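You operate a simulated robot arm through the tools that you are given. There is no shell and no other tool.

Carry out the task below with a simulated robot arm. There is one attempt and no reset: what you move stays moved.

## Task
Load disc E7 on the black platform and move the platform to END and LEFT.
Fine: hold it by the rim; black platform knob to END, green one to LEFT; the red lever frees them: leave it at FIXED.
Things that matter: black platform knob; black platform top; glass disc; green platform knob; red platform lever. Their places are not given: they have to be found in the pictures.

It is judged by the outcome, as a careful person would: the job done as asked, and still so three seconds after it is handed in. It fails if anything else is knocked over, pushed out of place, dropped, spilled or broken.

## Robot
A 6-joint arm with a two-finger gripper, fixed in place. Base frame: the origin is at the foot of the arm, x ahead of it, y to its left, z up; the work surface is at about z = 935. Lengths are in mm, angles in degrees, forces in N, time in s.
Its first joint turns from -166.0 to 166.0 degrees. Payload 2.45 kg.
The tool frame sits at the grasp point between the pads (the TCP): z along the fingers, y along the line on which they close. The tips reach 20 mm beyond it. Largest opening 140 mm; the body of the gripper starts 168 mm behind the TCP.
Orientation is told as [roll, pitch, yaw] about the base's x, y, z axes, in that order, counted from this pose: with the fingers straight down and closing along the base's y, the tool's x points along the base's -x, its y along +y and its z along -z.

## Interface
- The arm moves only by the tool send_rows. Its argument "rows" is a list of rows, each an object of numbers (a shift or turn left out is 0, a gripper value left out holds the last): "x", "y", "z": the shift along the tool's x, y, z in mm; "wx", "wy", "wz": the turn, a rotation vector about the tool's x, y, z in degrees. In form: [{"x": .., "y": .., "z": .., "wx": .., "wy": .., "wz": ..}, ...]. A call has 1 to 20 rows; each row shifts and turns the commanded pose from where the row before left it, along the tool's axes as they then stand. "jaw" is the finger opening in mm, from 0 to 140, set as the call begins (left out, the last holds). Each row takes 0.2 s and may step no farther than 50 mm and 8.6 degrees from the row before; otherwise, or with a gripper value out of range, the whole call is refused. Where a pose cannot be reached the arm comes as near as it can. A force on the tool above 40 N (or 10 N above the force at the start of the call, whichever is more), or a blocked arm, ends the call early, and 0.2 s more pass. Each finger travels about 45 mm/s and halts on what it meets, pressing with about 26 N; the grip force reading is that of the motor and also rises with nothing between the fingers. The clock runs only during rows and for 0.2 s after the last one: add rows that do not move to give the fingers time. It gives the time, the measured TCP pose, the force on the tool (base axes), the opening and the grip force at its end, in the units of the frame above (readings bear some noise), with the torque about the TCP (base axes, N m) and any sound that the robot's microphone picked up.
- Cameras (640 x 400 px; columns grow to the right, rows downward): "scene" is fixed at [57.3, 500.7, 1559.1]; the picture's right is [-0.62, -0.78, 0.00], its down [-0.28, 0.22, -0.94] and it looks along [0.73, -0.58, -0.35] (base axes); focal length 333 px, centre (320, 200). "wrist" rides on the gripper at [78, 11, -209] in the tool frame; the picture's right is [-0.14, 0.99, 0.00], its down [-0.92, -0.13, -0.37] and it looks along [-0.37, -0.05, 0.93] (tool axes); focal length 280 px, centre (320, 200).
- get_image(camera): a new picture of that camera. The clock stands still meanwhile.
- point_at(camera, pixels): there is no depth. For up to 12 entries [column, row, z] of the newest picture of that camera ("zoom" is the newest enlarged one), the place [x, y] in the base frame at which the ray of that pixel passes the height z, good to about 2 mm, but the place of the scene camera against the robot may be out by one fixed shift of up to 12 mm in any direction. The clock stands still meanwhile.
- inspect(camera, box): a new picture of the part [left, top, right, bottom] of that camera's present view, enlarged. The clock stands still meanwhile.
- finish_job(): hands the job in; it is judged then, once.

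Leave the gripper open and the arm clear of the work at the hand-in unless told otherwise.

The tools are called after ">>>" by a JSON object that holds its "fn" and its "kwargs". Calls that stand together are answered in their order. send_rows: Moves the arm, as the interface text tells. Its arguments: {"type":"object","properties":{"rows":{"type":"array"},"jaw":{"type":"number"}},"required":["rows"]} The other tools are called the same way: get_image (camera) takes a picture; point_at (camera, pixels) gives the place at which the rays of pixels pass given heights; inspect (camera, box) takes an enlarged picture of a part of a camera's view; finish_job () hands the job in.

At the start:

```text
clock: 0.0
tool_pos: [718.7, -128.2, 1369.0]
tool_rot: [0.0, 0.0, 0.0]
ft_force: [0.5, 0.1, -0.5]
wrist_torque: [0.0, 0.02, 0.0]
opening: 140.2
grip_force: 0.1
```

scene: 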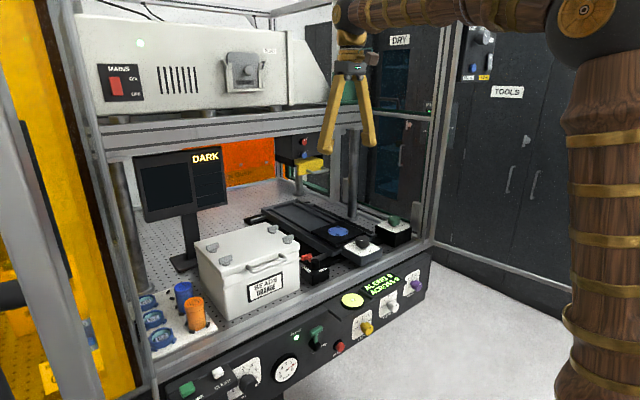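
wrist: 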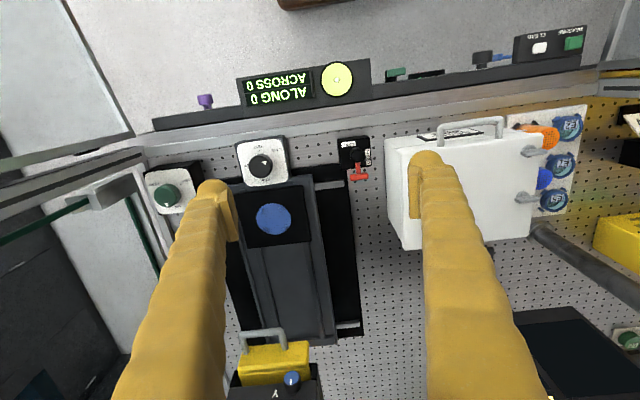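

I see the bench from both cameras: the black platform with a blue circle, a black knob, a green knob, a red lever, a white box, and a tray with discs at left. Next I enlarge those regions.

>>> {"fn": "inspect", "kwargs": {"camera": "scene", "box": [120, 260, 280, 360]}}

>>> {"fn": "inspect", "kwargs": {"camera": "scene", "box": [240, 190, 440, 315]}}

>>> {"fn": "inspect", "kwargs": {"camera": "wrist", "box": [480, 90, 640, 240]}}

>>> {"fn": "inspect", "kwargs": {"camera": "wrist", "box": [130, 120, 390, 280]}}

```text
4.00 times, centred on (200, 310) of scene
```

zoom: 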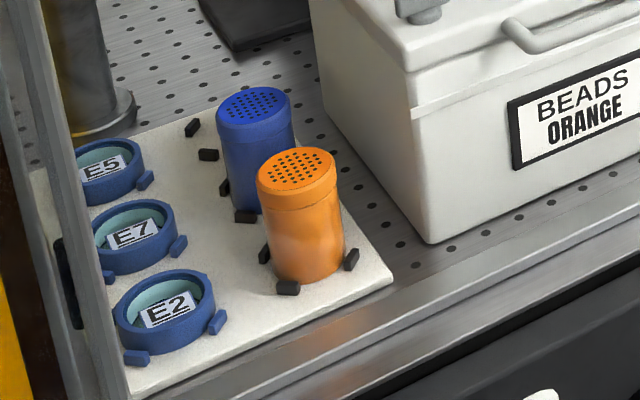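

```text
3.20 times, centred on (340, 252) of scene
```

zoom: 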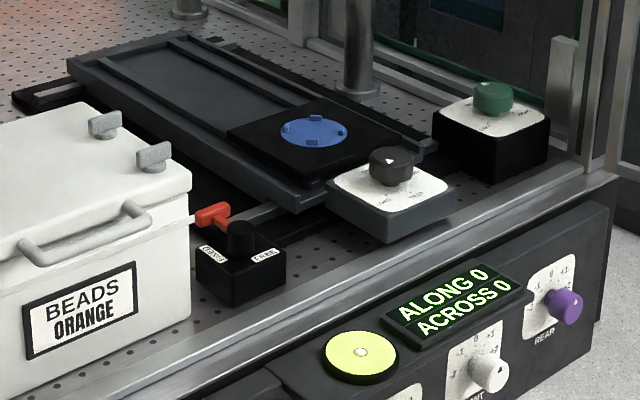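

```text
2.67 times, centred on (560, 165) of wrist
```

zoom: 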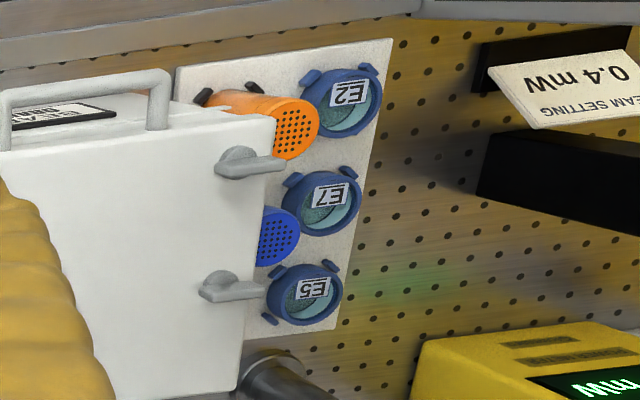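

```text
2.46 times, centred on (260, 200) of wrist
```

zoom: 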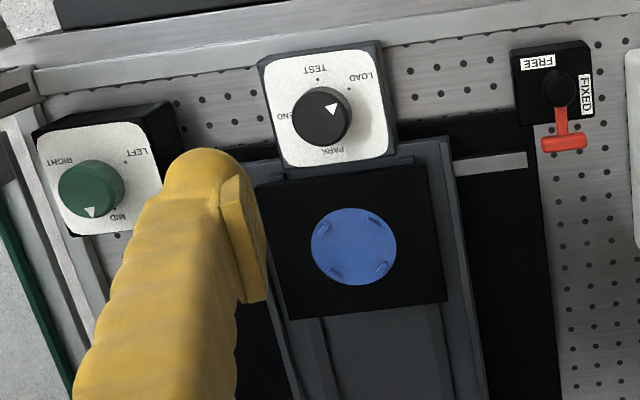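

The discs E5, E7, E2 sit in the left tray; the lever is by (358,165) in the wrist view. I measure rough places of everything.

>>> {"fn": "get_image", "kwargs": {"camera": "wrist"}}

>>> {"fn": "point_at", "kwargs": {"camera": "wrist", "pixels": [[560, 166, 945], [560, 127, 945], [554, 201, 945], [273, 219, 960], [260, 166, 985], [166, 196, 985], [355, 155, 975], [358, 176, 985], [388, 140, 1100], [400, 248, 1100], [530, 240, 1100], [525, 130, 1100]]}}

>>> {"fn": "get_image", "kwargs": {"camera": "scene"}}

>>> {"fn": "point_at", "kwargs": {"camera": "scene", "pixels": [[153, 319, 945], [147, 301, 945], [161, 337, 945], [338, 232, 960], [362, 242, 985], [393, 221, 985], [306, 258, 975], [184, 288, 1000], [195, 302, 1000], [200, 240, 1060], [300, 250, 1060], [220, 318, 937]]}}

```text
taken
```

wrist: 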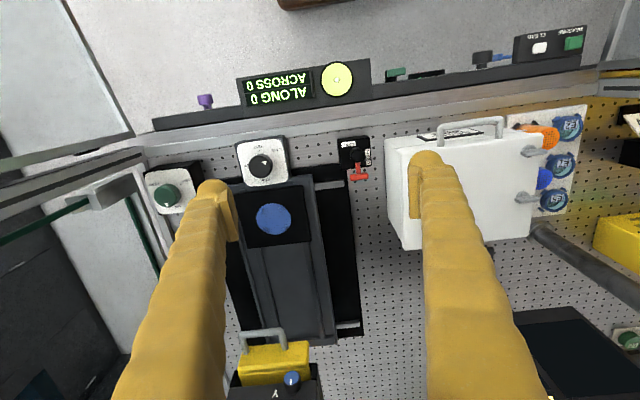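

```text
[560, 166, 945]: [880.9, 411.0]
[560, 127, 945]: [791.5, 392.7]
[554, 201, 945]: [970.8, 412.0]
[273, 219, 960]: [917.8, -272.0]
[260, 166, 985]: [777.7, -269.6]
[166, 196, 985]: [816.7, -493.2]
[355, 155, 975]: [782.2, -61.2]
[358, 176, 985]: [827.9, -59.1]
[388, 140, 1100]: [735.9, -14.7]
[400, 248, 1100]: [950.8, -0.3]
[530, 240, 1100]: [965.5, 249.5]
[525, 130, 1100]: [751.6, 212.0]
```

```text
taken
```

scene: 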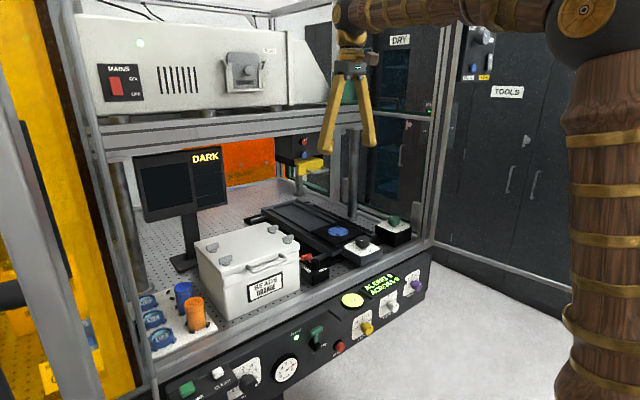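

```text
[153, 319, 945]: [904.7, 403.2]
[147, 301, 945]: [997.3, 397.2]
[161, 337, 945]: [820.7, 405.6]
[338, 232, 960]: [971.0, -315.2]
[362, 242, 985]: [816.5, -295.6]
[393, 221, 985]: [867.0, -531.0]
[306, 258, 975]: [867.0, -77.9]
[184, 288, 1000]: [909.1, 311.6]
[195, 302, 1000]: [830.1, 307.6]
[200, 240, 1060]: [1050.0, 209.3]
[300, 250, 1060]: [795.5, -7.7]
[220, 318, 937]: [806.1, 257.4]
```

Disc E7 seems near (881,411), close to the reach limit. I check the frame, shelf and overhead structures before moving.

>>> {"fn": "inspect", "kwargs": {"camera": "scene", "box": [0, 0, 320, 200]}}

>>> {"fn": "inspect", "kwargs": {"camera": "scene", "box": [240, 0, 480, 250]}}

>>> {"fn": "inspect", "kwargs": {"camera": "scene", "box": [0, 200, 320, 400]}}

>>> {"fn": "inspect", "kwargs": {"camera": "wrist", "box": [440, 0, 640, 400]}}

```text
2.00 times, centred on (160, 100) of scene
```

zoom: 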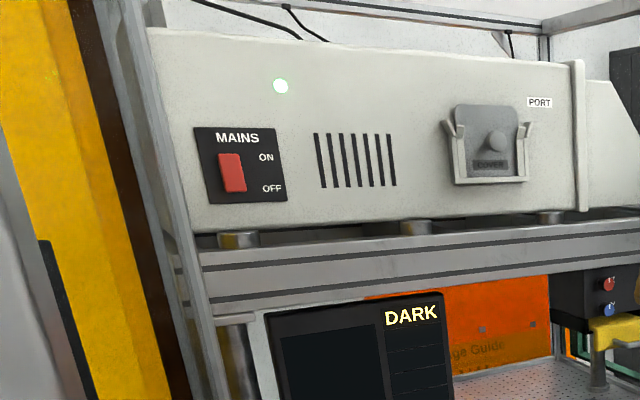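

```text
1.60 times, centred on (360, 125) of scene
```

zoom: 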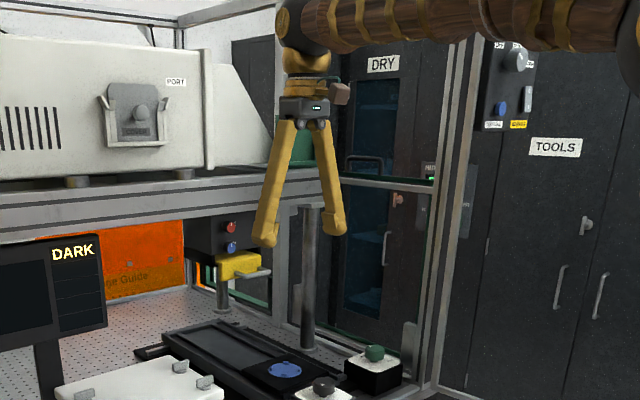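

```text
2.00 times, centred on (160, 300) of scene
```

zoom: 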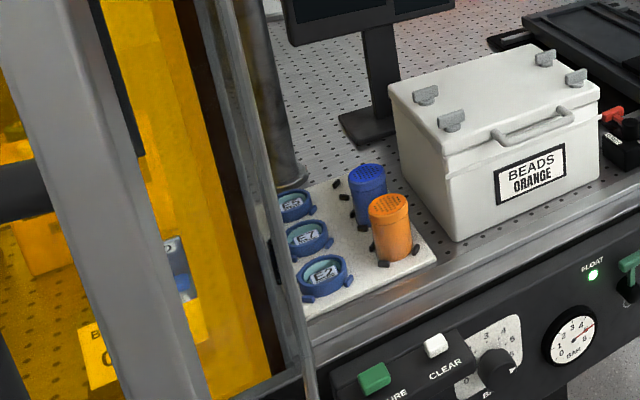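

```text
1.00 times, centred on (540, 200) of wrist (not enlarged: the box is as wide or as high as the picture)
```

zoom: 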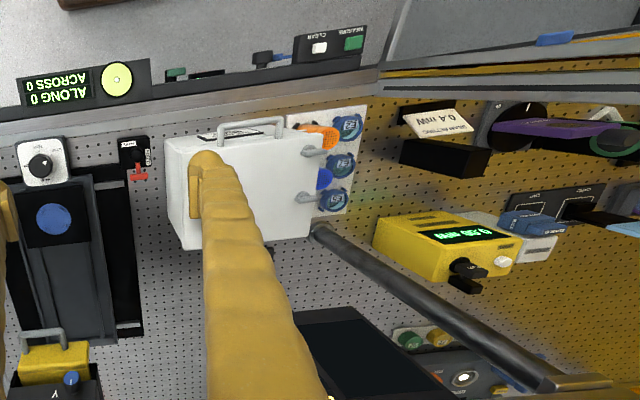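

The shelf seems to stand on rear posts (bases near wrist px (540,230) and scene px (353,215)). I measure uprights, posts and shelf.

>>> {"fn": "point_at", "kwargs": {"camera": "wrist", "pixels": [[540, 230, 937], [600, 72, 937], [300, 140, 937], [120, 158, 937], [610, 100, 937], [420, 60, 937], [560, 240, 937], [530, 120, 1010], [545, 180, 1010], [620, 150, 1000], [567, 106, 937], [600, 220, 1000]]}}

>>> {"fn": "point_at", "kwargs": {"camera": "scene", "pixels": [[130, 290, 937], [353, 215, 937], [158, 395, 937], [432, 240, 937], [300, 290, 937], [200, 152, 1350], [200, 152, 1400], [420, 252, 937], [160, 385, 900], [300, 190, 937], [200, 265, 937], [145, 350, 937]]}}

```text
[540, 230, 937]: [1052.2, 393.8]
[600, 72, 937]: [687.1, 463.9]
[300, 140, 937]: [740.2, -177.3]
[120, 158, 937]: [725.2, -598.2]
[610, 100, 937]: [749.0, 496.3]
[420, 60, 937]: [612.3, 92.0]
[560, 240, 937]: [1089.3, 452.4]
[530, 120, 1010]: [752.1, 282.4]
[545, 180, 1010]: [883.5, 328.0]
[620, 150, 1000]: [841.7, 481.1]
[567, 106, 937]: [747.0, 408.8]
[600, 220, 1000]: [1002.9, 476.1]
```

```text
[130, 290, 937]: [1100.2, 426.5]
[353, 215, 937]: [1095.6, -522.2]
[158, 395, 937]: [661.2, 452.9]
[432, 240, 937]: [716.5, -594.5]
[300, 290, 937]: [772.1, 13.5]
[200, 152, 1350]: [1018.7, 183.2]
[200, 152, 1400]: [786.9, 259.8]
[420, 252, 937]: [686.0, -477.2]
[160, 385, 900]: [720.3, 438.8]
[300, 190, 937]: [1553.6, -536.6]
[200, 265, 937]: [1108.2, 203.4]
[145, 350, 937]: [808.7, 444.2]
```

Posts are at x≈1090 and uprights near (690,465) and (715,-595). I move, staying high, to y≈300 and a bit lower to view the tray.

>>> {"fn": "send_rows", "kwargs": {"rows": [{"y": 45}, {"y": 45}, {"y": 45}, {"y": 45}, {"y": 45}, {"y": 45}, {"y": 45}, {"y": 45}, {"y": 45}, {"y": 23}, {"z": 40}, {"z": 40}, {"z": 40}, {}]}}

```text
clock: 3.0
tool_pos: [719.7, 299.5, 1249.3]
tool_rot: [0.0, 0.0, 0.1]
ft_force: [0.4, -0.1, -0.6]
wrist_torque: [0.03, 0.0, -0.02]
opening: 140.1
grip_force: 0.0
```

Arm is at (720,300,1249). I look with the wrist and scene cameras.

>>> {"fn": "get_image", "kwargs": {"camera": "wrist"}}

>>> {"fn": "get_image", "kwargs": {"camera": "scene"}}

```text
taken
```

wrist: 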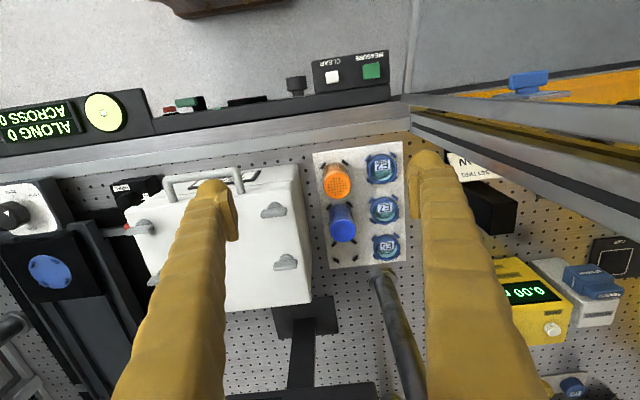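

```text
taken
```

scene: 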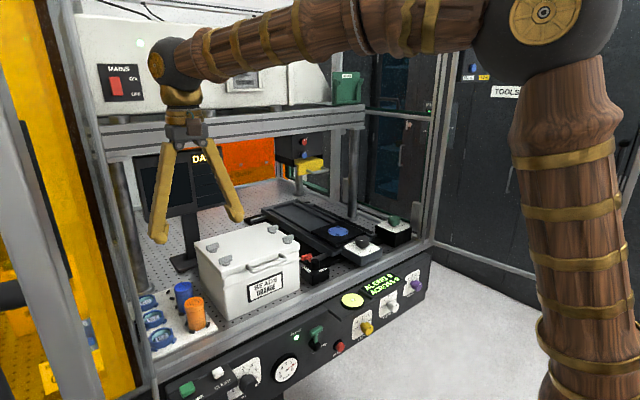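

I enlarge the tray area around wrist px (385,205).

>>> {"fn": "inspect", "kwargs": {"camera": "wrist", "box": [310, 135, 430, 275]}}

>>> {"fn": "inspect", "kwargs": {"camera": "wrist", "box": [355, 180, 415, 220]}}

>>> {"fn": "inspect", "kwargs": {"camera": "scene", "box": [130, 285, 180, 355]}}

>>> {"fn": "inspect", "kwargs": {"camera": "wrist", "box": [0, 160, 180, 300]}}

```text
2.86 times, centred on (370, 205) of wrist
```

zoom: 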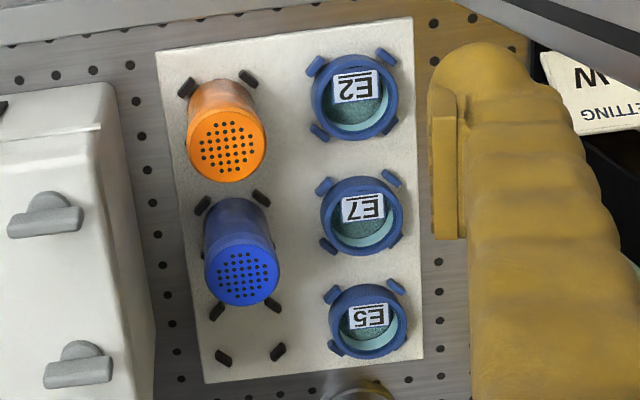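

```text
10.00 times, centred on (385, 200) of wrist
```

zoom: 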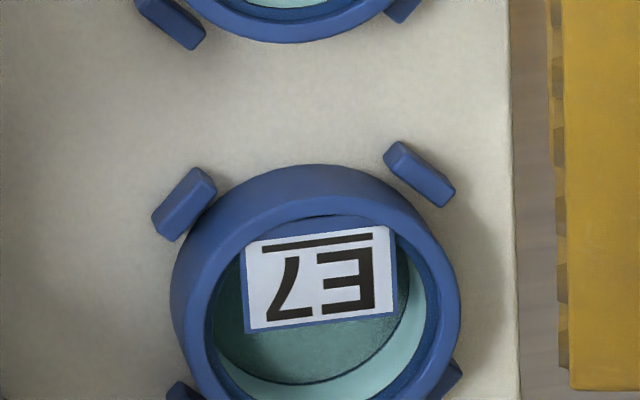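

```text
5.71 times, centred on (155, 320) of scene
```

zoom: 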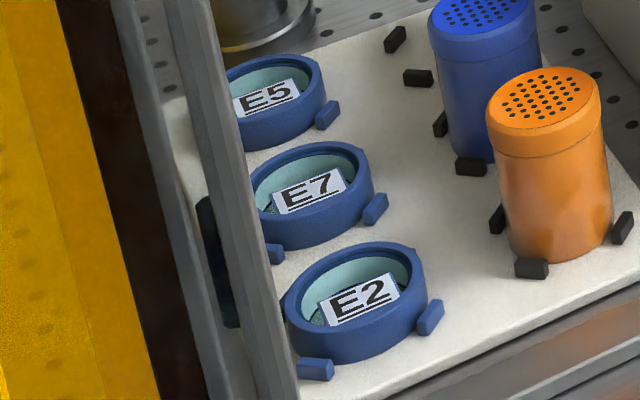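

```text
2.86 times, centred on (90, 230) of wrist
```

zoom: 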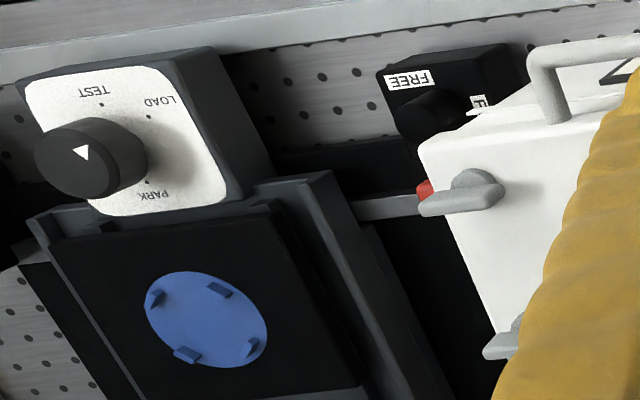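

E7 is a blue-rimmed ring with a label at wrist px ~(385,211), tabs at about ±45° around it. I measure it from this nearer view.

>>> {"fn": "point_at", "kwargs": {"camera": "wrist", "pixels": [[385, 211, 965], [385, 211, 945], [384, 169, 965], [387, 248, 965], [371, 211, 965], [400, 211, 965], [341, 206, 945], [343, 235, 1010], [336, 180, 1010], [412, 115, 937], [323, 155, 940], [404, 146, 940]]}}

>>> {"fn": "point_at", "kwargs": {"camera": "scene", "pixels": [[153, 319, 965], [153, 319, 945], [147, 301, 965], [161, 337, 965]]}}

```text
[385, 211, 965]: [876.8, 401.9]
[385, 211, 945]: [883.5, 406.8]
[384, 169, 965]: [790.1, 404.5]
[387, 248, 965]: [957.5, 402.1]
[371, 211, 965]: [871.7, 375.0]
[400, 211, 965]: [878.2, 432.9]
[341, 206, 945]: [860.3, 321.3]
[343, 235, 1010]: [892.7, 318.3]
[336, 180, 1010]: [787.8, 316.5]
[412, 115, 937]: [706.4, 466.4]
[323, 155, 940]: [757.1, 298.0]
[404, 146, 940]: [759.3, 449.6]
```

```text
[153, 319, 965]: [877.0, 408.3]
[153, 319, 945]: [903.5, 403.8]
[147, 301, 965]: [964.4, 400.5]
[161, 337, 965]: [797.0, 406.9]
```

E7 is near (877,403), rim top ≈965. Now I move back right to see the platform, knobs and lever close up.

>>> {"fn": "send_rows", "kwargs": {"rows": [{"y": -45}, {"y": -45}, {"y": -45}, {"y": -45}, {"y": -45}, {"y": -45}, {"y": -45}, {"y": -45}, {"y": -45}, {"y": -45}, {"y": -45}, {"y": -45}, {}]}}

>>> {"fn": "get_image", "kwargs": {"camera": "wrist"}}

>>> {"fn": "inspect", "kwargs": {"camera": "wrist", "box": [160, 100, 480, 300]}}

```text
clock: 5.8
tool_pos: [718.9, -242.3, 1247.5]
tool_rot: [0.0, 0.0, 0.1]
ft_force: [-0.1, 0.4, 0.8]
wrist_torque: [-0.01, 0.01, -0.01]
opening: 140.0
grip_force: 0.1
```

```text
taken
```

wrist: 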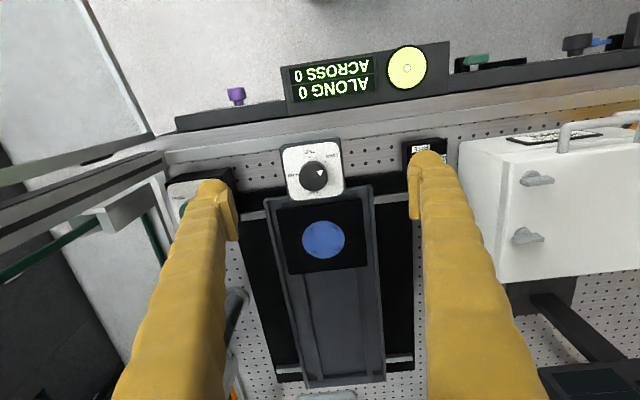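

```text
2.00 times, centred on (320, 200) of wrist
```

zoom: 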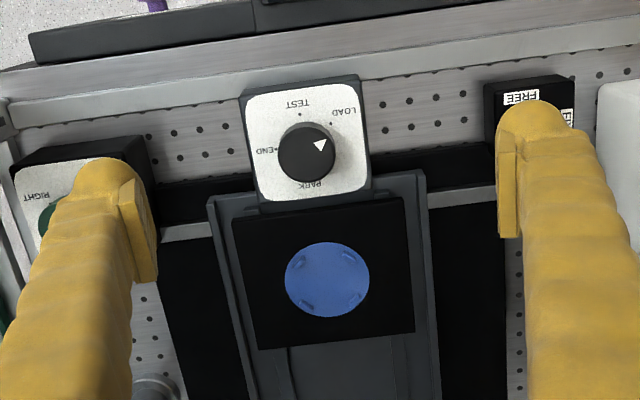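

The black knob points at LOAD. I zoom on it and the platform nest.

>>> {"fn": "inspect", "kwargs": {"camera": "wrist", "box": [270, 135, 360, 205]}}

>>> {"fn": "inspect", "kwargs": {"camera": "wrist", "box": [270, 195, 380, 280]}}

>>> {"fn": "point_at", "kwargs": {"camera": "wrist", "pixels": [[314, 177, 1000], [314, 177, 980], [323, 239, 960], [323, 239, 950], [286, 208, 955], [359, 200, 955], [290, 273, 955], [367, 265, 955], [282, 149, 970], [341, 138, 970], [288, 200, 970], [343, 196, 970]]}}

```text
5.71 times, centred on (315, 170) of wrist
```

zoom: 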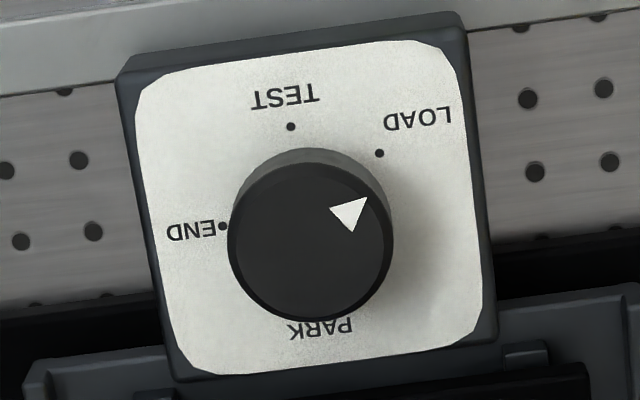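

```text
4.71 times, centred on (325, 238) of wrist
```

zoom: 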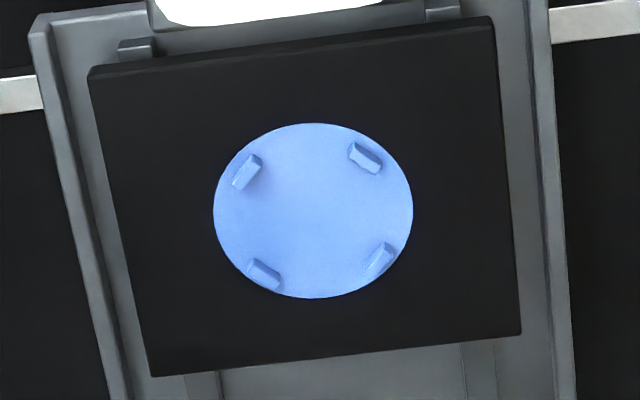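

```text
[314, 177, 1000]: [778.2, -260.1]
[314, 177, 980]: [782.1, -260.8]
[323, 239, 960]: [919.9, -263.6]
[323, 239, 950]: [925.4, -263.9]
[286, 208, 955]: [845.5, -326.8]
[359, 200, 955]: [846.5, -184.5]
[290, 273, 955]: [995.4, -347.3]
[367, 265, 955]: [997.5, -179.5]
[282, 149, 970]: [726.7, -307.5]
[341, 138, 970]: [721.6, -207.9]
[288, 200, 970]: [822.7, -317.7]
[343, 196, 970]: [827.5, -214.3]
```

The knob's white triangle points at LOAD; marks go LOAD→TEST→END counter-clockwise in this picture. I shift left (+y) to see the lever and triangulate heights.

>>> {"fn": "send_rows", "kwargs": {"rows": [{"y": 45}, {"y": 45}, {"y": 45}, {"y": 45}, {}]}}

>>> {"fn": "get_image", "kwargs": {"camera": "wrist"}}

>>> {"fn": "inspect", "kwargs": {"camera": "wrist", "box": [290, 120, 420, 200]}}

>>> {"fn": "inspect", "kwargs": {"camera": "wrist", "box": [140, 140, 260, 215]}}

```text
clock: 7.0
tool_pos: [715.7, -59.7, 1248.2]
tool_rot: [0.0, -0.1, 0.0]
ft_force: [0.1, -0.5, 0.1]
wrist_torque: [0.02, -0.03, 0.03]
opening: 140.0
grip_force: 0.0
```

```text
taken
```

wrist: 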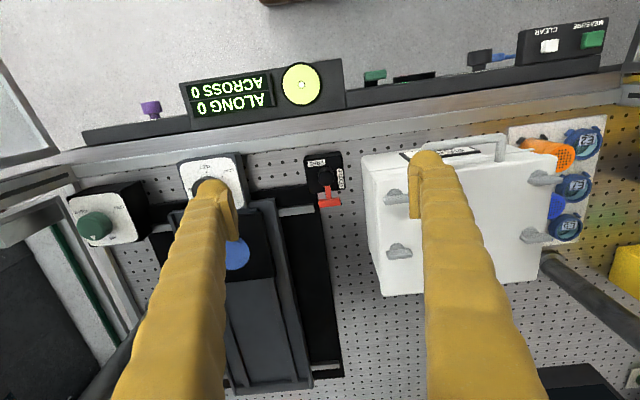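

```text
4.92 times, centred on (355, 160) of wrist
```

zoom: 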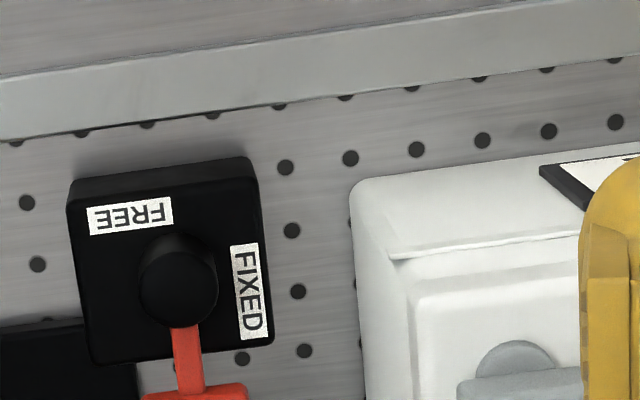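

```text
5.33 times, centred on (200, 178) of wrist
```

zoom: 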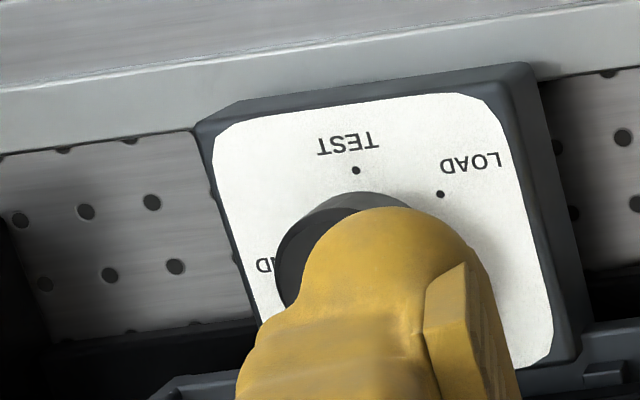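

The lever's red T-bar points away (image down, +x), while FREE is on the front side and FIXED on the left (+y) side of the hub. I go lower to look closely at the hub, staying above the white box.

>>> {"fn": "send_rows", "kwargs": {"rows": [{"z": 40, "x": -10}, {"z": 40, "x": -10}, {"z": 30}, {}]}}

>>> {"fn": "get_image", "kwargs": {"camera": "wrist"}}

>>> {"fn": "inspect", "kwargs": {"camera": "wrist", "box": [280, 130, 400, 230]}}

>>> {"fn": "inspect", "kwargs": {"camera": "scene", "box": [290, 240, 340, 290]}}

```text
clock: 8.0
tool_pos: [737.9, -59.9, 1137.5]
tool_rot: [0.0, 0.0, 0.0]
ft_force: [-0.7, -0.1, -0.8]
wrist_torque: [0.0, 0.02, -0.04]
opening: 139.7
grip_force: 0.0
```

```text
taken
```

wrist: 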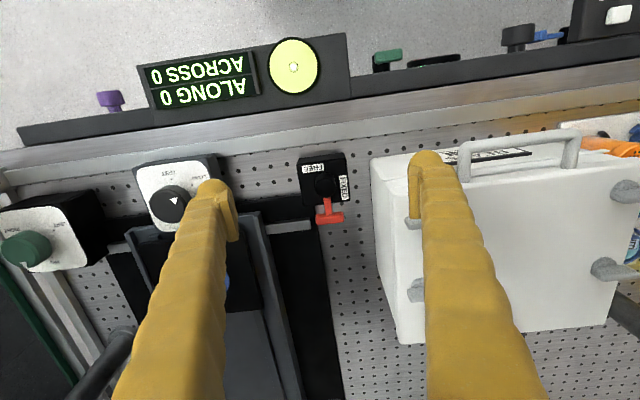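

```text
4.00 times, centred on (340, 180) of wrist
```

zoom: 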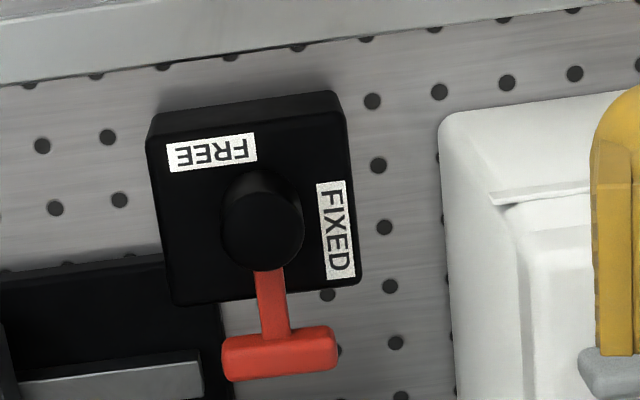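

```text
8.00 times, centred on (315, 265) of scene
```

zoom: 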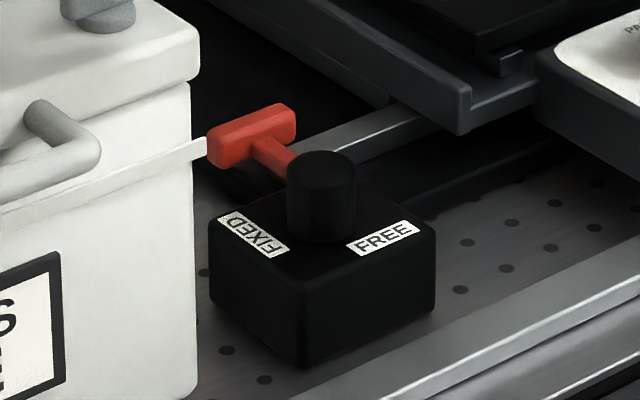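

The hub shows no pointer mark; I will sort the lever out later. Next I raise, travel over the box to the tray and look straight down on E7.

>>> {"fn": "send_rows", "kwargs": {"rows": [{"z": -50}, {"y": 45}, {"y": 45}, {"y": 45}, {"y": 45}, {"y": 45}, {"y": 45}, {"y": 45}, {"y": 45}, {"x": -40}, {"x": -40}, {"x": -30}, {"y": 45}, {"y": 45}, {}]}}

>>> {"fn": "get_image", "kwargs": {"camera": "wrist"}}

>>> {"fn": "get_image", "kwargs": {"camera": "scene"}}

```text
clock: 11.2
tool_pos: [846.5, 388.2, 1190.1]
tool_rot: [-0.1, 0.0, -0.1]
ft_force: [-0.1, -1.1, 0.3]
wrist_torque: [0.02, -0.01, -0.02]
opening: 139.9
grip_force: 0.1
```

```text
taken
```

wrist: 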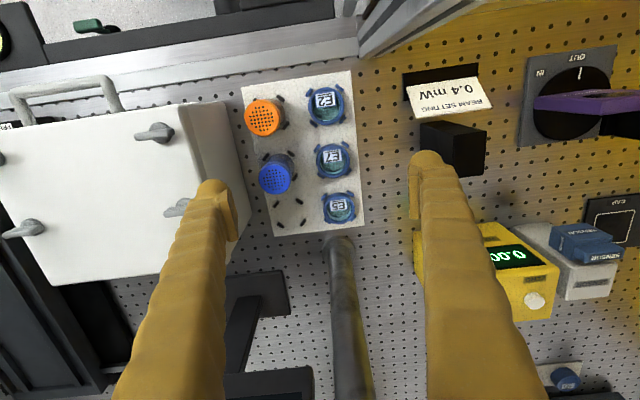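

```text
taken
```

scene: 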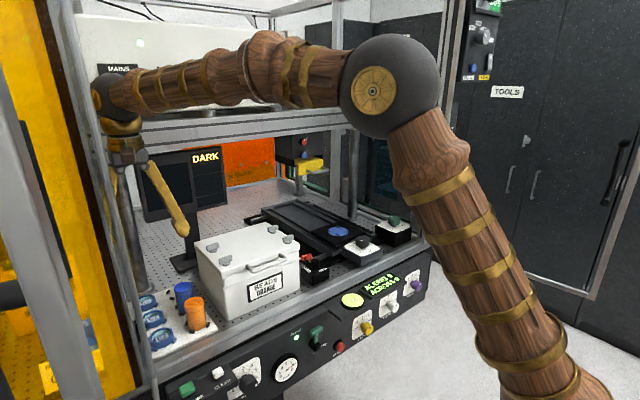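

I'm over the tray; E7 is at wrist px ~(333,160). I zoom in to measure ring and tabs.

>>> {"fn": "inspect", "kwargs": {"camera": "wrist", "box": [295, 130, 375, 190]}}

>>> {"fn": "point_at", "kwargs": {"camera": "zoom", "pixels": [[320, 200, 965], [320, 200, 945]]}}

```text
6.67 times, centred on (335, 160) of wrist
```

zoom: 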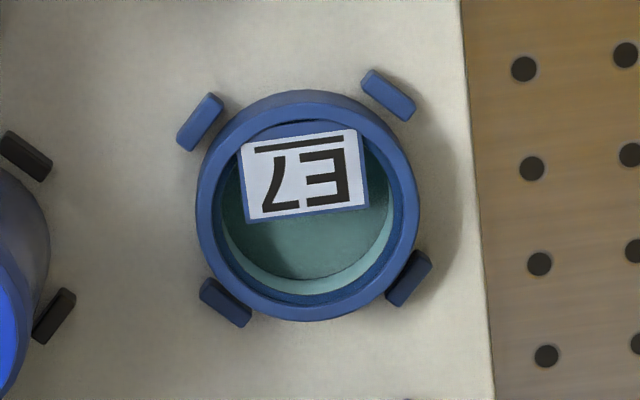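

```text
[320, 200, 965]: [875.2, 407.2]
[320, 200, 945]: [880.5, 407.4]
```

Tabs hug the ring at ±45° to the base axes, so closing along base y fits between them. I narrow the jaw to 95 and go lower (tips still well above the cans) for a precise view.

>>> {"fn": "send_rows", "kwargs": {"jaw": 95, "rows": [{"x": -25, "y": 15}, {"z": 40}, {"z": 40}, {"z": 20}, {}, {}]}}

>>> {"fn": "get_image", "kwargs": {"camera": "wrist"}}

>>> {"fn": "inspect", "kwargs": {"camera": "wrist", "box": [270, 140, 370, 220]}}

```text
clock: 12.6
tool_pos: [874.4, 403.9, 1087.6]
tool_rot: [0.0, 0.0, -0.1]
ft_force: [0.9, -0.2, -0.7]
wrist_torque: [-0.01, -0.02, 0.03]
opening: 94.8
grip_force: 0.1
```

```text
taken
```

wrist: 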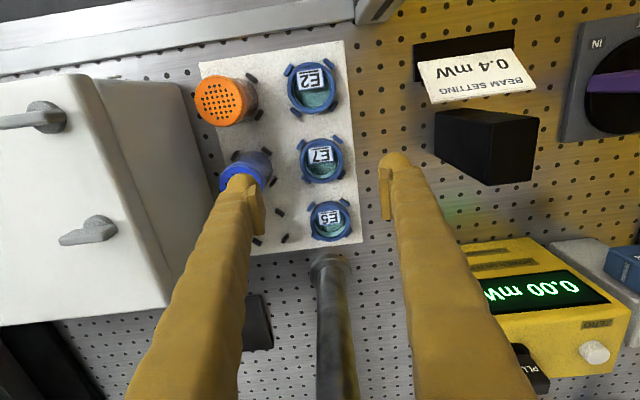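

```text
5.00 times, centred on (320, 180) of wrist
```

zoom: 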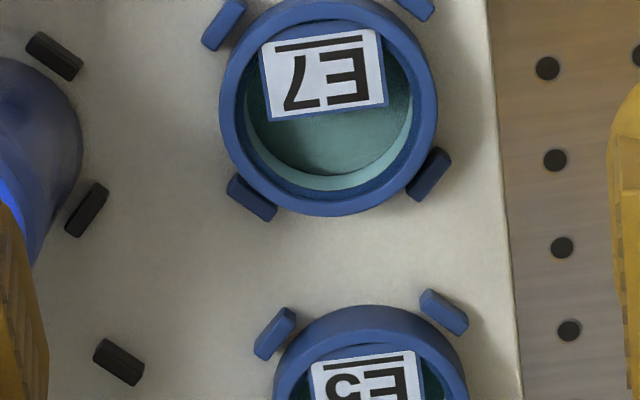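

E7's ring is at wrist px (321,160). I zoom tighter to get its edges.

>>> {"fn": "inspect", "kwargs": {"camera": "wrist", "box": [289, 140, 353, 180]}}

```text
10.00 times, centred on (321, 160) of wrist
```

zoom: 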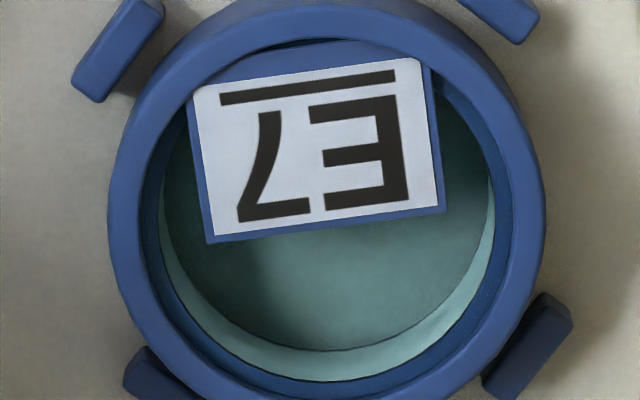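

Ring top centre is at wrist px (321.6,161.8), tab centre (322,160). I convert them to base coordinates.

>>> {"fn": "get_image", "kwargs": {"camera": "wrist"}}

>>> {"fn": "point_at", "kwargs": {"camera": "wrist", "pixels": [[321.6, 161.8, 963], [321.6, 161.8, 968], [322, 160, 946], [299.8, 161, 963], [343.4, 161, 963], [300.8, 145, 946], [339, 141, 946], [306.4, 179.4, 946], [342, 174.8, 946], [245, 190, 1000], [262, 155, 1000], [268, 178, 1003]]}}

```text
taken
```

wrist: 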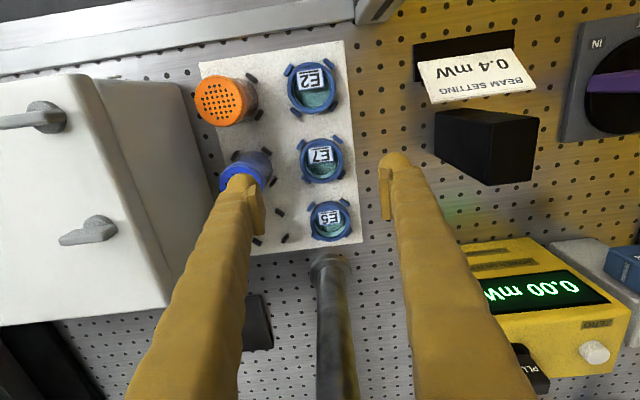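

```text
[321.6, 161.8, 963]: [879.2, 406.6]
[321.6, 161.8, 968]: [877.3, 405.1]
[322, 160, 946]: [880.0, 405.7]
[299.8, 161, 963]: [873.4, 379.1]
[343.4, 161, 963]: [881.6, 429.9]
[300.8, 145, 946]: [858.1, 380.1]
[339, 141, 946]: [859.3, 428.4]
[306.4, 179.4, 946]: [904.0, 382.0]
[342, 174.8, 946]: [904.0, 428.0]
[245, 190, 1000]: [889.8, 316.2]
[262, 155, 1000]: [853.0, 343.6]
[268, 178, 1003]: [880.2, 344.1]
```

E7 centre ≈ (879.5,405.5). I check the ring and tab heights in a tight scene view.

>>> {"fn": "inspect", "kwargs": {"camera": "scene", "box": [140, 300, 180, 340]}}

>>> {"fn": "inspect", "kwargs": {"camera": "scene", "box": [140, 325, 180, 360]}}

```text
10.00 times, centred on (160, 320) of scene
```

zoom: 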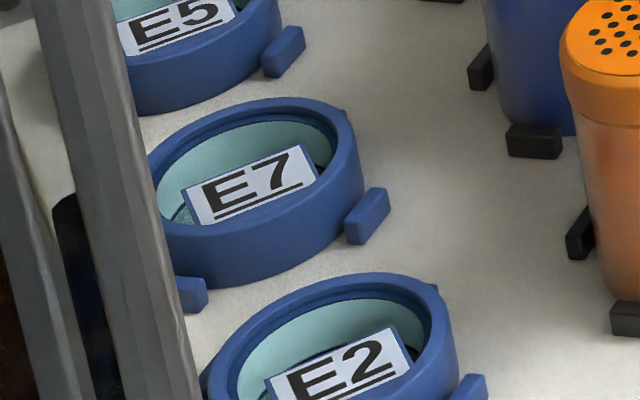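

```text
11.43 times, centred on (160, 342) of scene
```

zoom: 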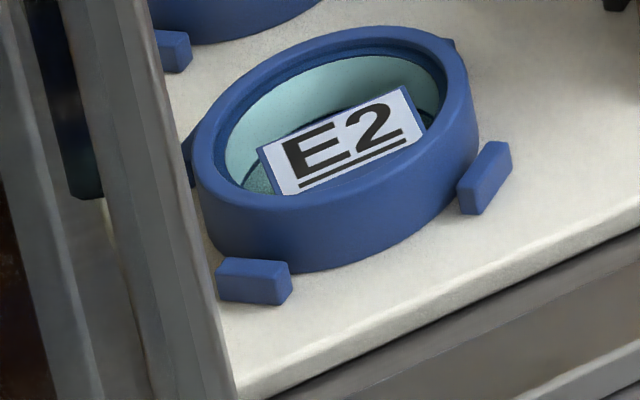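

Ring ≈20 mm high, tabs ≈10 mm; I will grip the upper rim with tips at z≈955. First I check the clearance to the blue can's left edge (px ~(272,168)).

>>> {"fn": "point_at", "kwargs": {"camera": "wrist", "pixels": [[272.4, 168, 946], [272.4, 168, 980], [267, 151, 944], [273.4, 182, 944], [268, 165, 1003], [355, 160, 941]]}}

>>> {"fn": "send_rows", "kwargs": {"jaw": 74, "rows": [{"x": -5, "y": 1.6}, {"z": 30}, {"z": 20}, {}, {}]}}

>>> {"fn": "get_image", "kwargs": {"camera": "wrist"}}

>>> {"fn": "inspect", "kwargs": {"camera": "wrist", "box": [220, 100, 420, 225]}}

```text
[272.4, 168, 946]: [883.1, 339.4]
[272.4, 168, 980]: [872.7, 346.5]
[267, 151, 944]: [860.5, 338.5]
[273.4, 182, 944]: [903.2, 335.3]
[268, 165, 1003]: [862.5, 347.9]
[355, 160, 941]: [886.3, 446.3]
```

```text
clock: 13.8
tool_pos: [878.4, 407.5, 1038.1]
tool_rot: [-0.1, 0.0, 0.0]
ft_force: [0.5, -0.5, -0.2]
wrist_torque: [0.05, 0.0, -0.02]
opening: 74.3
grip_force: 0.0
```

```text
taken
```

wrist: 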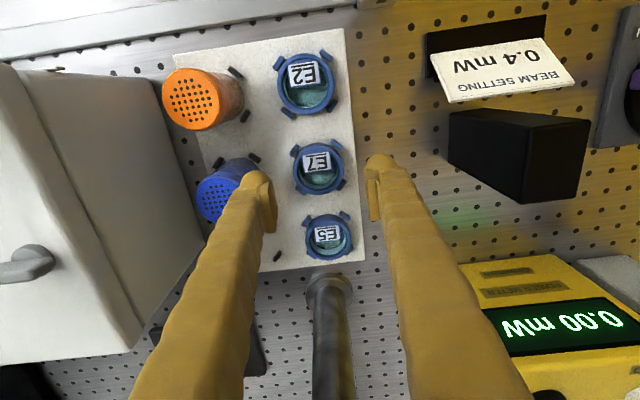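

```text
3.20 times, centred on (320, 162) of wrist
```

zoom: 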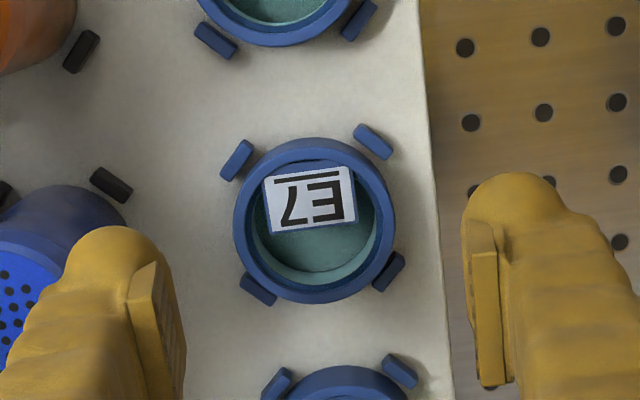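

Fingers straddle the ring with clearance to the blue can (≈16 mm). I recheck the ring centre (px ~(318.4,169.8)) from this closer view.

>>> {"fn": "point_at", "kwargs": {"camera": "wrist", "pixels": [[318.4, 169.8, 963], [293.4, 170, 963], [343.4, 170, 963], [318.4, 194, 963], [294, 149.5, 952], [336.5, 144.3, 952], [300.3, 189.8, 952], [341.2, 184.3, 952]]}}

```text
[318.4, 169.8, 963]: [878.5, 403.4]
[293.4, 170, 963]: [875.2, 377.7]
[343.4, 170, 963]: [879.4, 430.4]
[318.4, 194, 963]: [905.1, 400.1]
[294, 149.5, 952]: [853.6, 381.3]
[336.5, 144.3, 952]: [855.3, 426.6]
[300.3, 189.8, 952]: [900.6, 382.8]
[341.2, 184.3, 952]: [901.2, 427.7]
```

Centre reads (878.3,404.2). I shift y by -3 and descend to z≈976 so that the tips are at ≈956, above the tabs.

>>> {"fn": "send_rows", "kwargs": {"rows": [{"y": -3.2}, {"z": 25}, {"z": 20}, {"z": 12}, {}]}}

>>> {"fn": "get_image", "kwargs": {"camera": "wrist"}}

>>> {"fn": "inspect", "kwargs": {"camera": "scene", "box": [110, 260, 230, 350]}}

```text
clock: 15.0
tool_pos: [878.3, 403.4, 980.7]
tool_rot: [0.1, 0.1, 0.0]
ft_force: [-0.5, -0.2, 0.3]
wrist_torque: [-0.04, -0.03, 0.01]
opening: 74.1
grip_force: 0.1
```

```text
taken
```

wrist: 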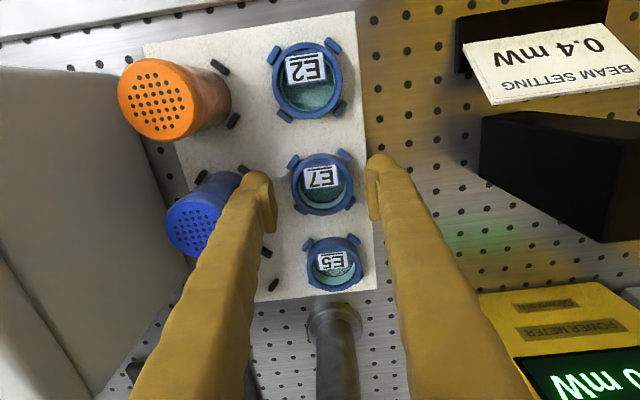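

```text
4.44 times, centred on (170, 305) of scene
```

zoom: 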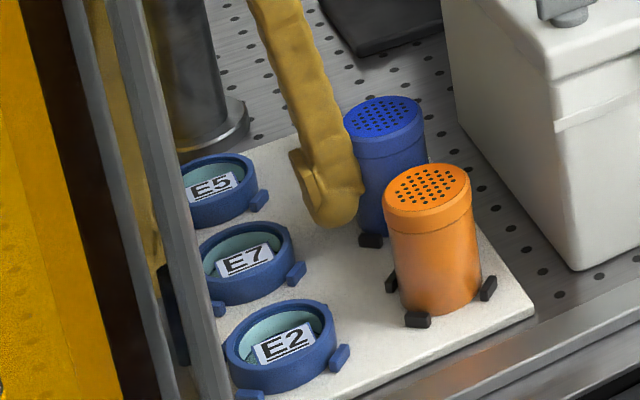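

Fingers are aligned. I lower 5 mm more and close on the rim.

>>> {"fn": "send_rows", "kwargs": {"rows": [{"z": 5.5}, {}]}}

>>> {"fn": "send_rows", "kwargs": {"jaw": 40, "rows": [{}, {}, {}, {}]}}

>>> {"fn": "get_image", "kwargs": {"camera": "wrist"}}

>>> {"fn": "inspect", "kwargs": {"camera": "wrist", "box": [270, 140, 380, 215]}}

```text
clock: 15.6
tool_pos: [879.1, 404.0, 975.4]
tool_rot: [0.0, 0.0, -0.1]
ft_force: [0.9, -0.6, 0.2]
wrist_torque: [0.03, 0.01, 0.04]
opening: 73.9
grip_force: 0.1
```

```text
clock: 16.4
tool_pos: [880.4, 404.2, 979.7]
tool_rot: [0.1, -0.4, 0.0]
ft_force: [-0.2, 0.2, 8.8]
wrist_torque: [-0.07, -0.01, -0.01]
opening: 39.1
grip_force: 0.0
stopped in row 4: the force on the tool passed its limit at 42 N (the readings are from after the stop); the commanded pose is now the measured one
```

```text
taken
```

wrist: 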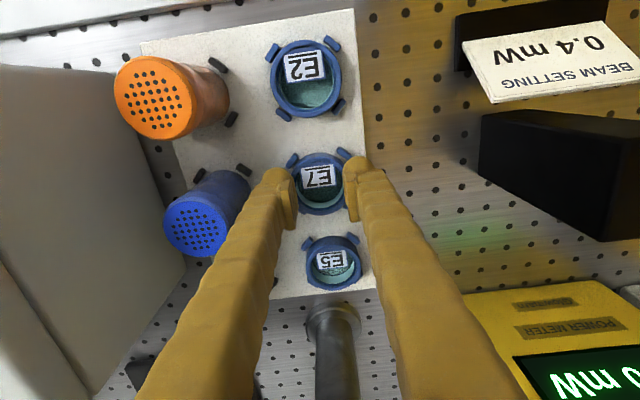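

```text
5.33 times, centred on (325, 178) of wrist
```

zoom: 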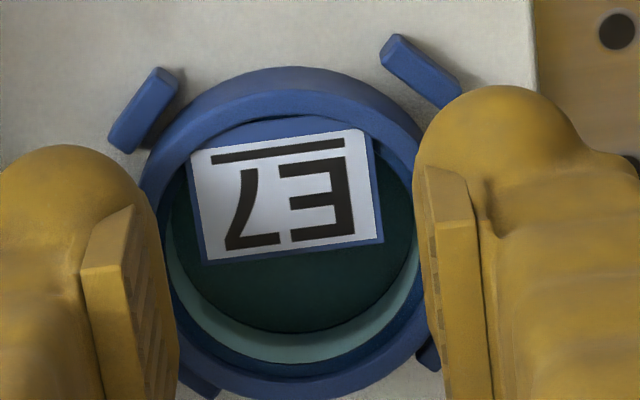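

The fingertips rode up onto the rim (opening 39, upward force 42 N): my grip was too high. I lift straight up, open and re-look.

>>> {"fn": "send_rows", "kwargs": {"rows": [{"z": -15}, {"z": -15}, {}]}}

>>> {"fn": "send_rows", "kwargs": {"jaw": 74, "rows": [{}, {}, {}, {}]}}

>>> {"fn": "get_image", "kwargs": {"camera": "wrist"}}

>>> {"fn": "inspect", "kwargs": {"camera": "wrist", "box": [270, 140, 380, 215]}}

>>> {"fn": "inspect", "kwargs": {"camera": "scene", "box": [140, 300, 180, 340]}}

```text
clock: 17.2
tool_pos: [878.9, 403.5, 1009.5]
tool_rot: [0.1, -0.2, -0.1]
ft_force: [1.0, -0.3, 0.0]
wrist_torque: [-0.01, 0.02, -0.01]
opening: 40.4
grip_force: 0.0
```

```text
clock: 18.2
tool_pos: [879.8, 403.6, 1009.4]
tool_rot: [0.2, -0.2, 0.0]
ft_force: [-0.2, -0.3, 0.1]
wrist_torque: [0.01, -0.01, 0.01]
opening: 74.2
grip_force: 0.1
```

```text
taken
```

wrist: 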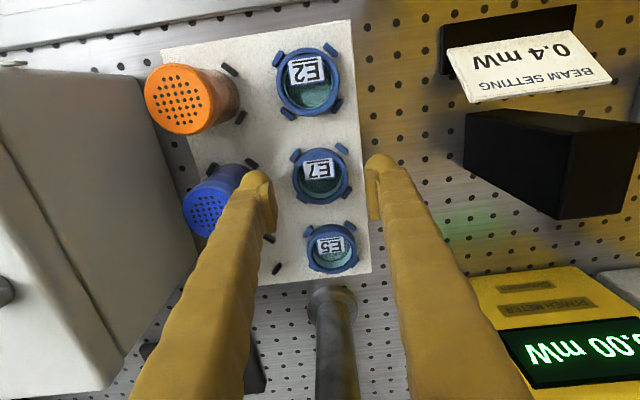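

```text
5.33 times, centred on (325, 178) of wrist
```

zoom: 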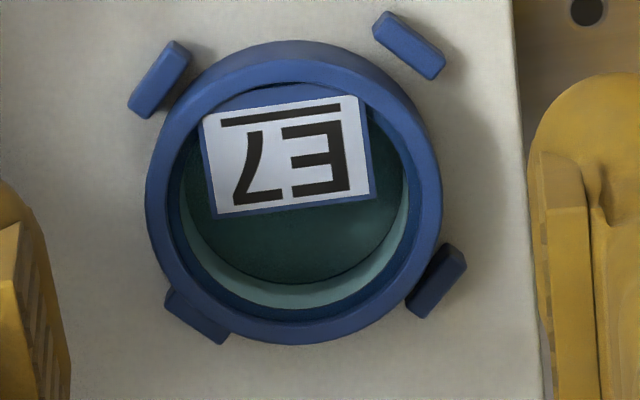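

```text
10.00 times, centred on (160, 320) of scene
```

zoom: 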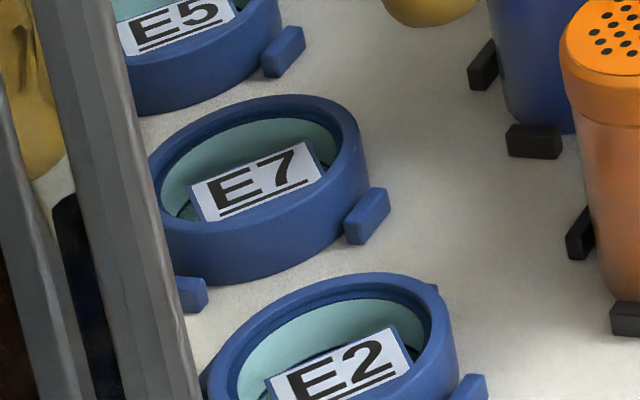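

E7 stayed in its nest, just nudged. The ring top is about 960, so I must grip lower. I re-measure its centre (px ~(320.3,178)).

>>> {"fn": "point_at", "kwargs": {"camera": "wrist", "pixels": [[320.3, 178, 960], [292.6, 178, 960], [348.1, 178, 960], [320.3, 205, 960], [294.8, 155.4, 950], [341.8, 148.9, 950], [301.8, 199, 950], [346.8, 193, 950]]}}

>>> {"fn": "inspect", "kwargs": {"camera": "wrist", "box": [230, 140, 300, 240]}}

>>> {"fn": "inspect", "kwargs": {"camera": "wrist", "box": [350, 140, 420, 240]}}

```text
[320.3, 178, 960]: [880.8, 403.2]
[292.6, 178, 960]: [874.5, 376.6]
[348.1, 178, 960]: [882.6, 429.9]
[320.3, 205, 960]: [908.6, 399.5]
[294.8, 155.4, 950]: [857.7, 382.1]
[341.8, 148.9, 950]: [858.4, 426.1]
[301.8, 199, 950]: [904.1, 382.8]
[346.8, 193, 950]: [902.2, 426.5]
```

```text
4.00 times, centred on (265, 190) of wrist
```

zoom: 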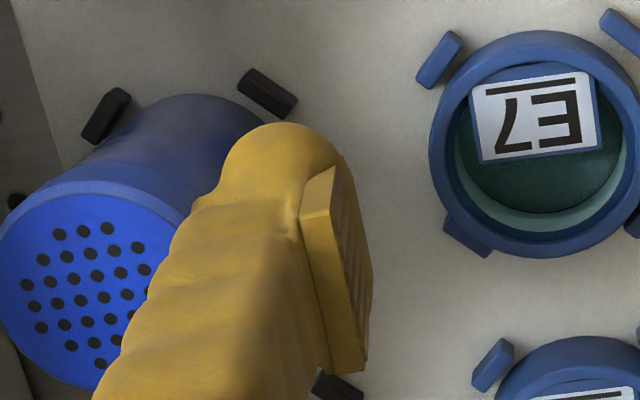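

```text
4.00 times, centred on (385, 190) of wrist
```

zoom: 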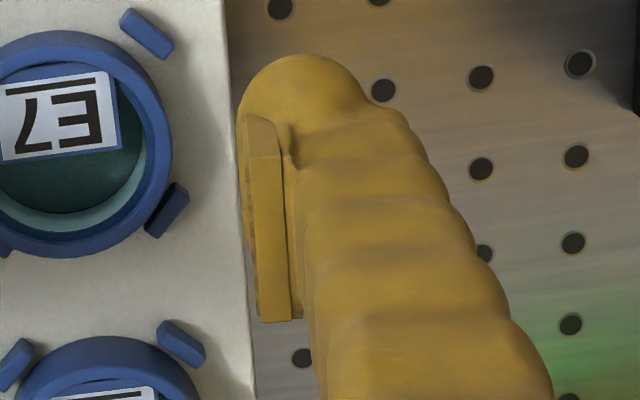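

Ring centre now (880.6,403.3). With the jaw open at 74 (outside the tabs) I descend gently below the earlier height, watching the force.

>>> {"fn": "send_rows", "kwargs": {"rows": [{"z": 20}, {"z": 17}, {"z": 2}, {}]}}

>>> {"fn": "get_image", "kwargs": {"camera": "wrist"}}

>>> {"fn": "inspect", "kwargs": {"camera": "wrist", "box": [240, 140, 400, 240]}}

>>> {"fn": "inspect", "kwargs": {"camera": "scene", "box": [130, 285, 210, 335]}}

```text
clock: 19.2
tool_pos: [878.1, 404.0, 970.4]
tool_rot: [0.1, -0.1, -0.1]
ft_force: [0.3, 0.1, 1.0]
wrist_torque: [0.03, -0.02, -0.02]
opening: 74.1
grip_force: 0.1
```

```text
taken
```

wrist: 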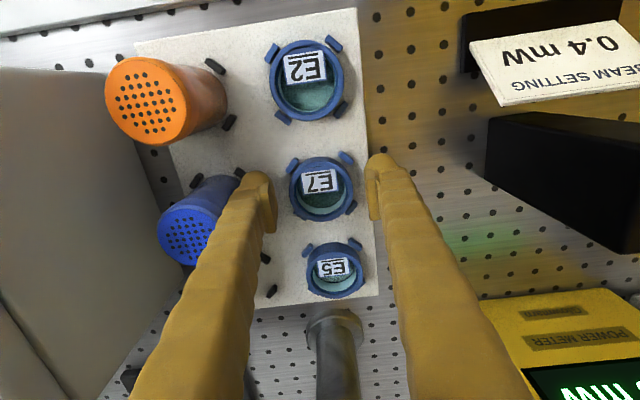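

```text
4.00 times, centred on (320, 190) of wrist
```

zoom: 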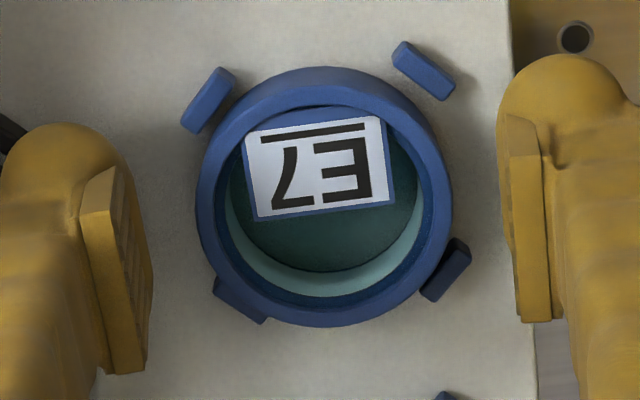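

```text
8.00 times, centred on (170, 310) of scene
```

zoom: 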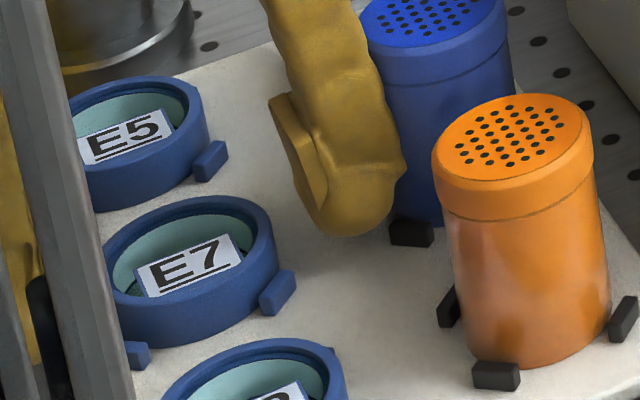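

No contact yet with tips at 950.4. I continue down in small steps, reading the force.

>>> {"fn": "send_rows", "kwargs": {"rows": [{"z": 2}, {"z": 1.5}, {}]}}

>>> {"fn": "send_rows", "kwargs": {"rows": [{"z": 1.5}, {}]}}

```text
clock: 20.0
tool_pos: [878.2, 404.7, 966.7]
tool_rot: [0.1, -0.2, 0.0]
ft_force: [-1.2, 0.7, 0.5]
wrist_torque: [0.03, -0.02, 0.01]
opening: 74.0
grip_force: 0.1
```

```text
clock: 20.6
tool_pos: [878.7, 403.7, 965.1]
tool_rot: [0.1, -0.2, 0.0]
ft_force: [-0.4, 0.2, -0.7]
wrist_torque: [-0.03, 0.0, 0.03]
opening: 74.1
grip_force: 0.0
```

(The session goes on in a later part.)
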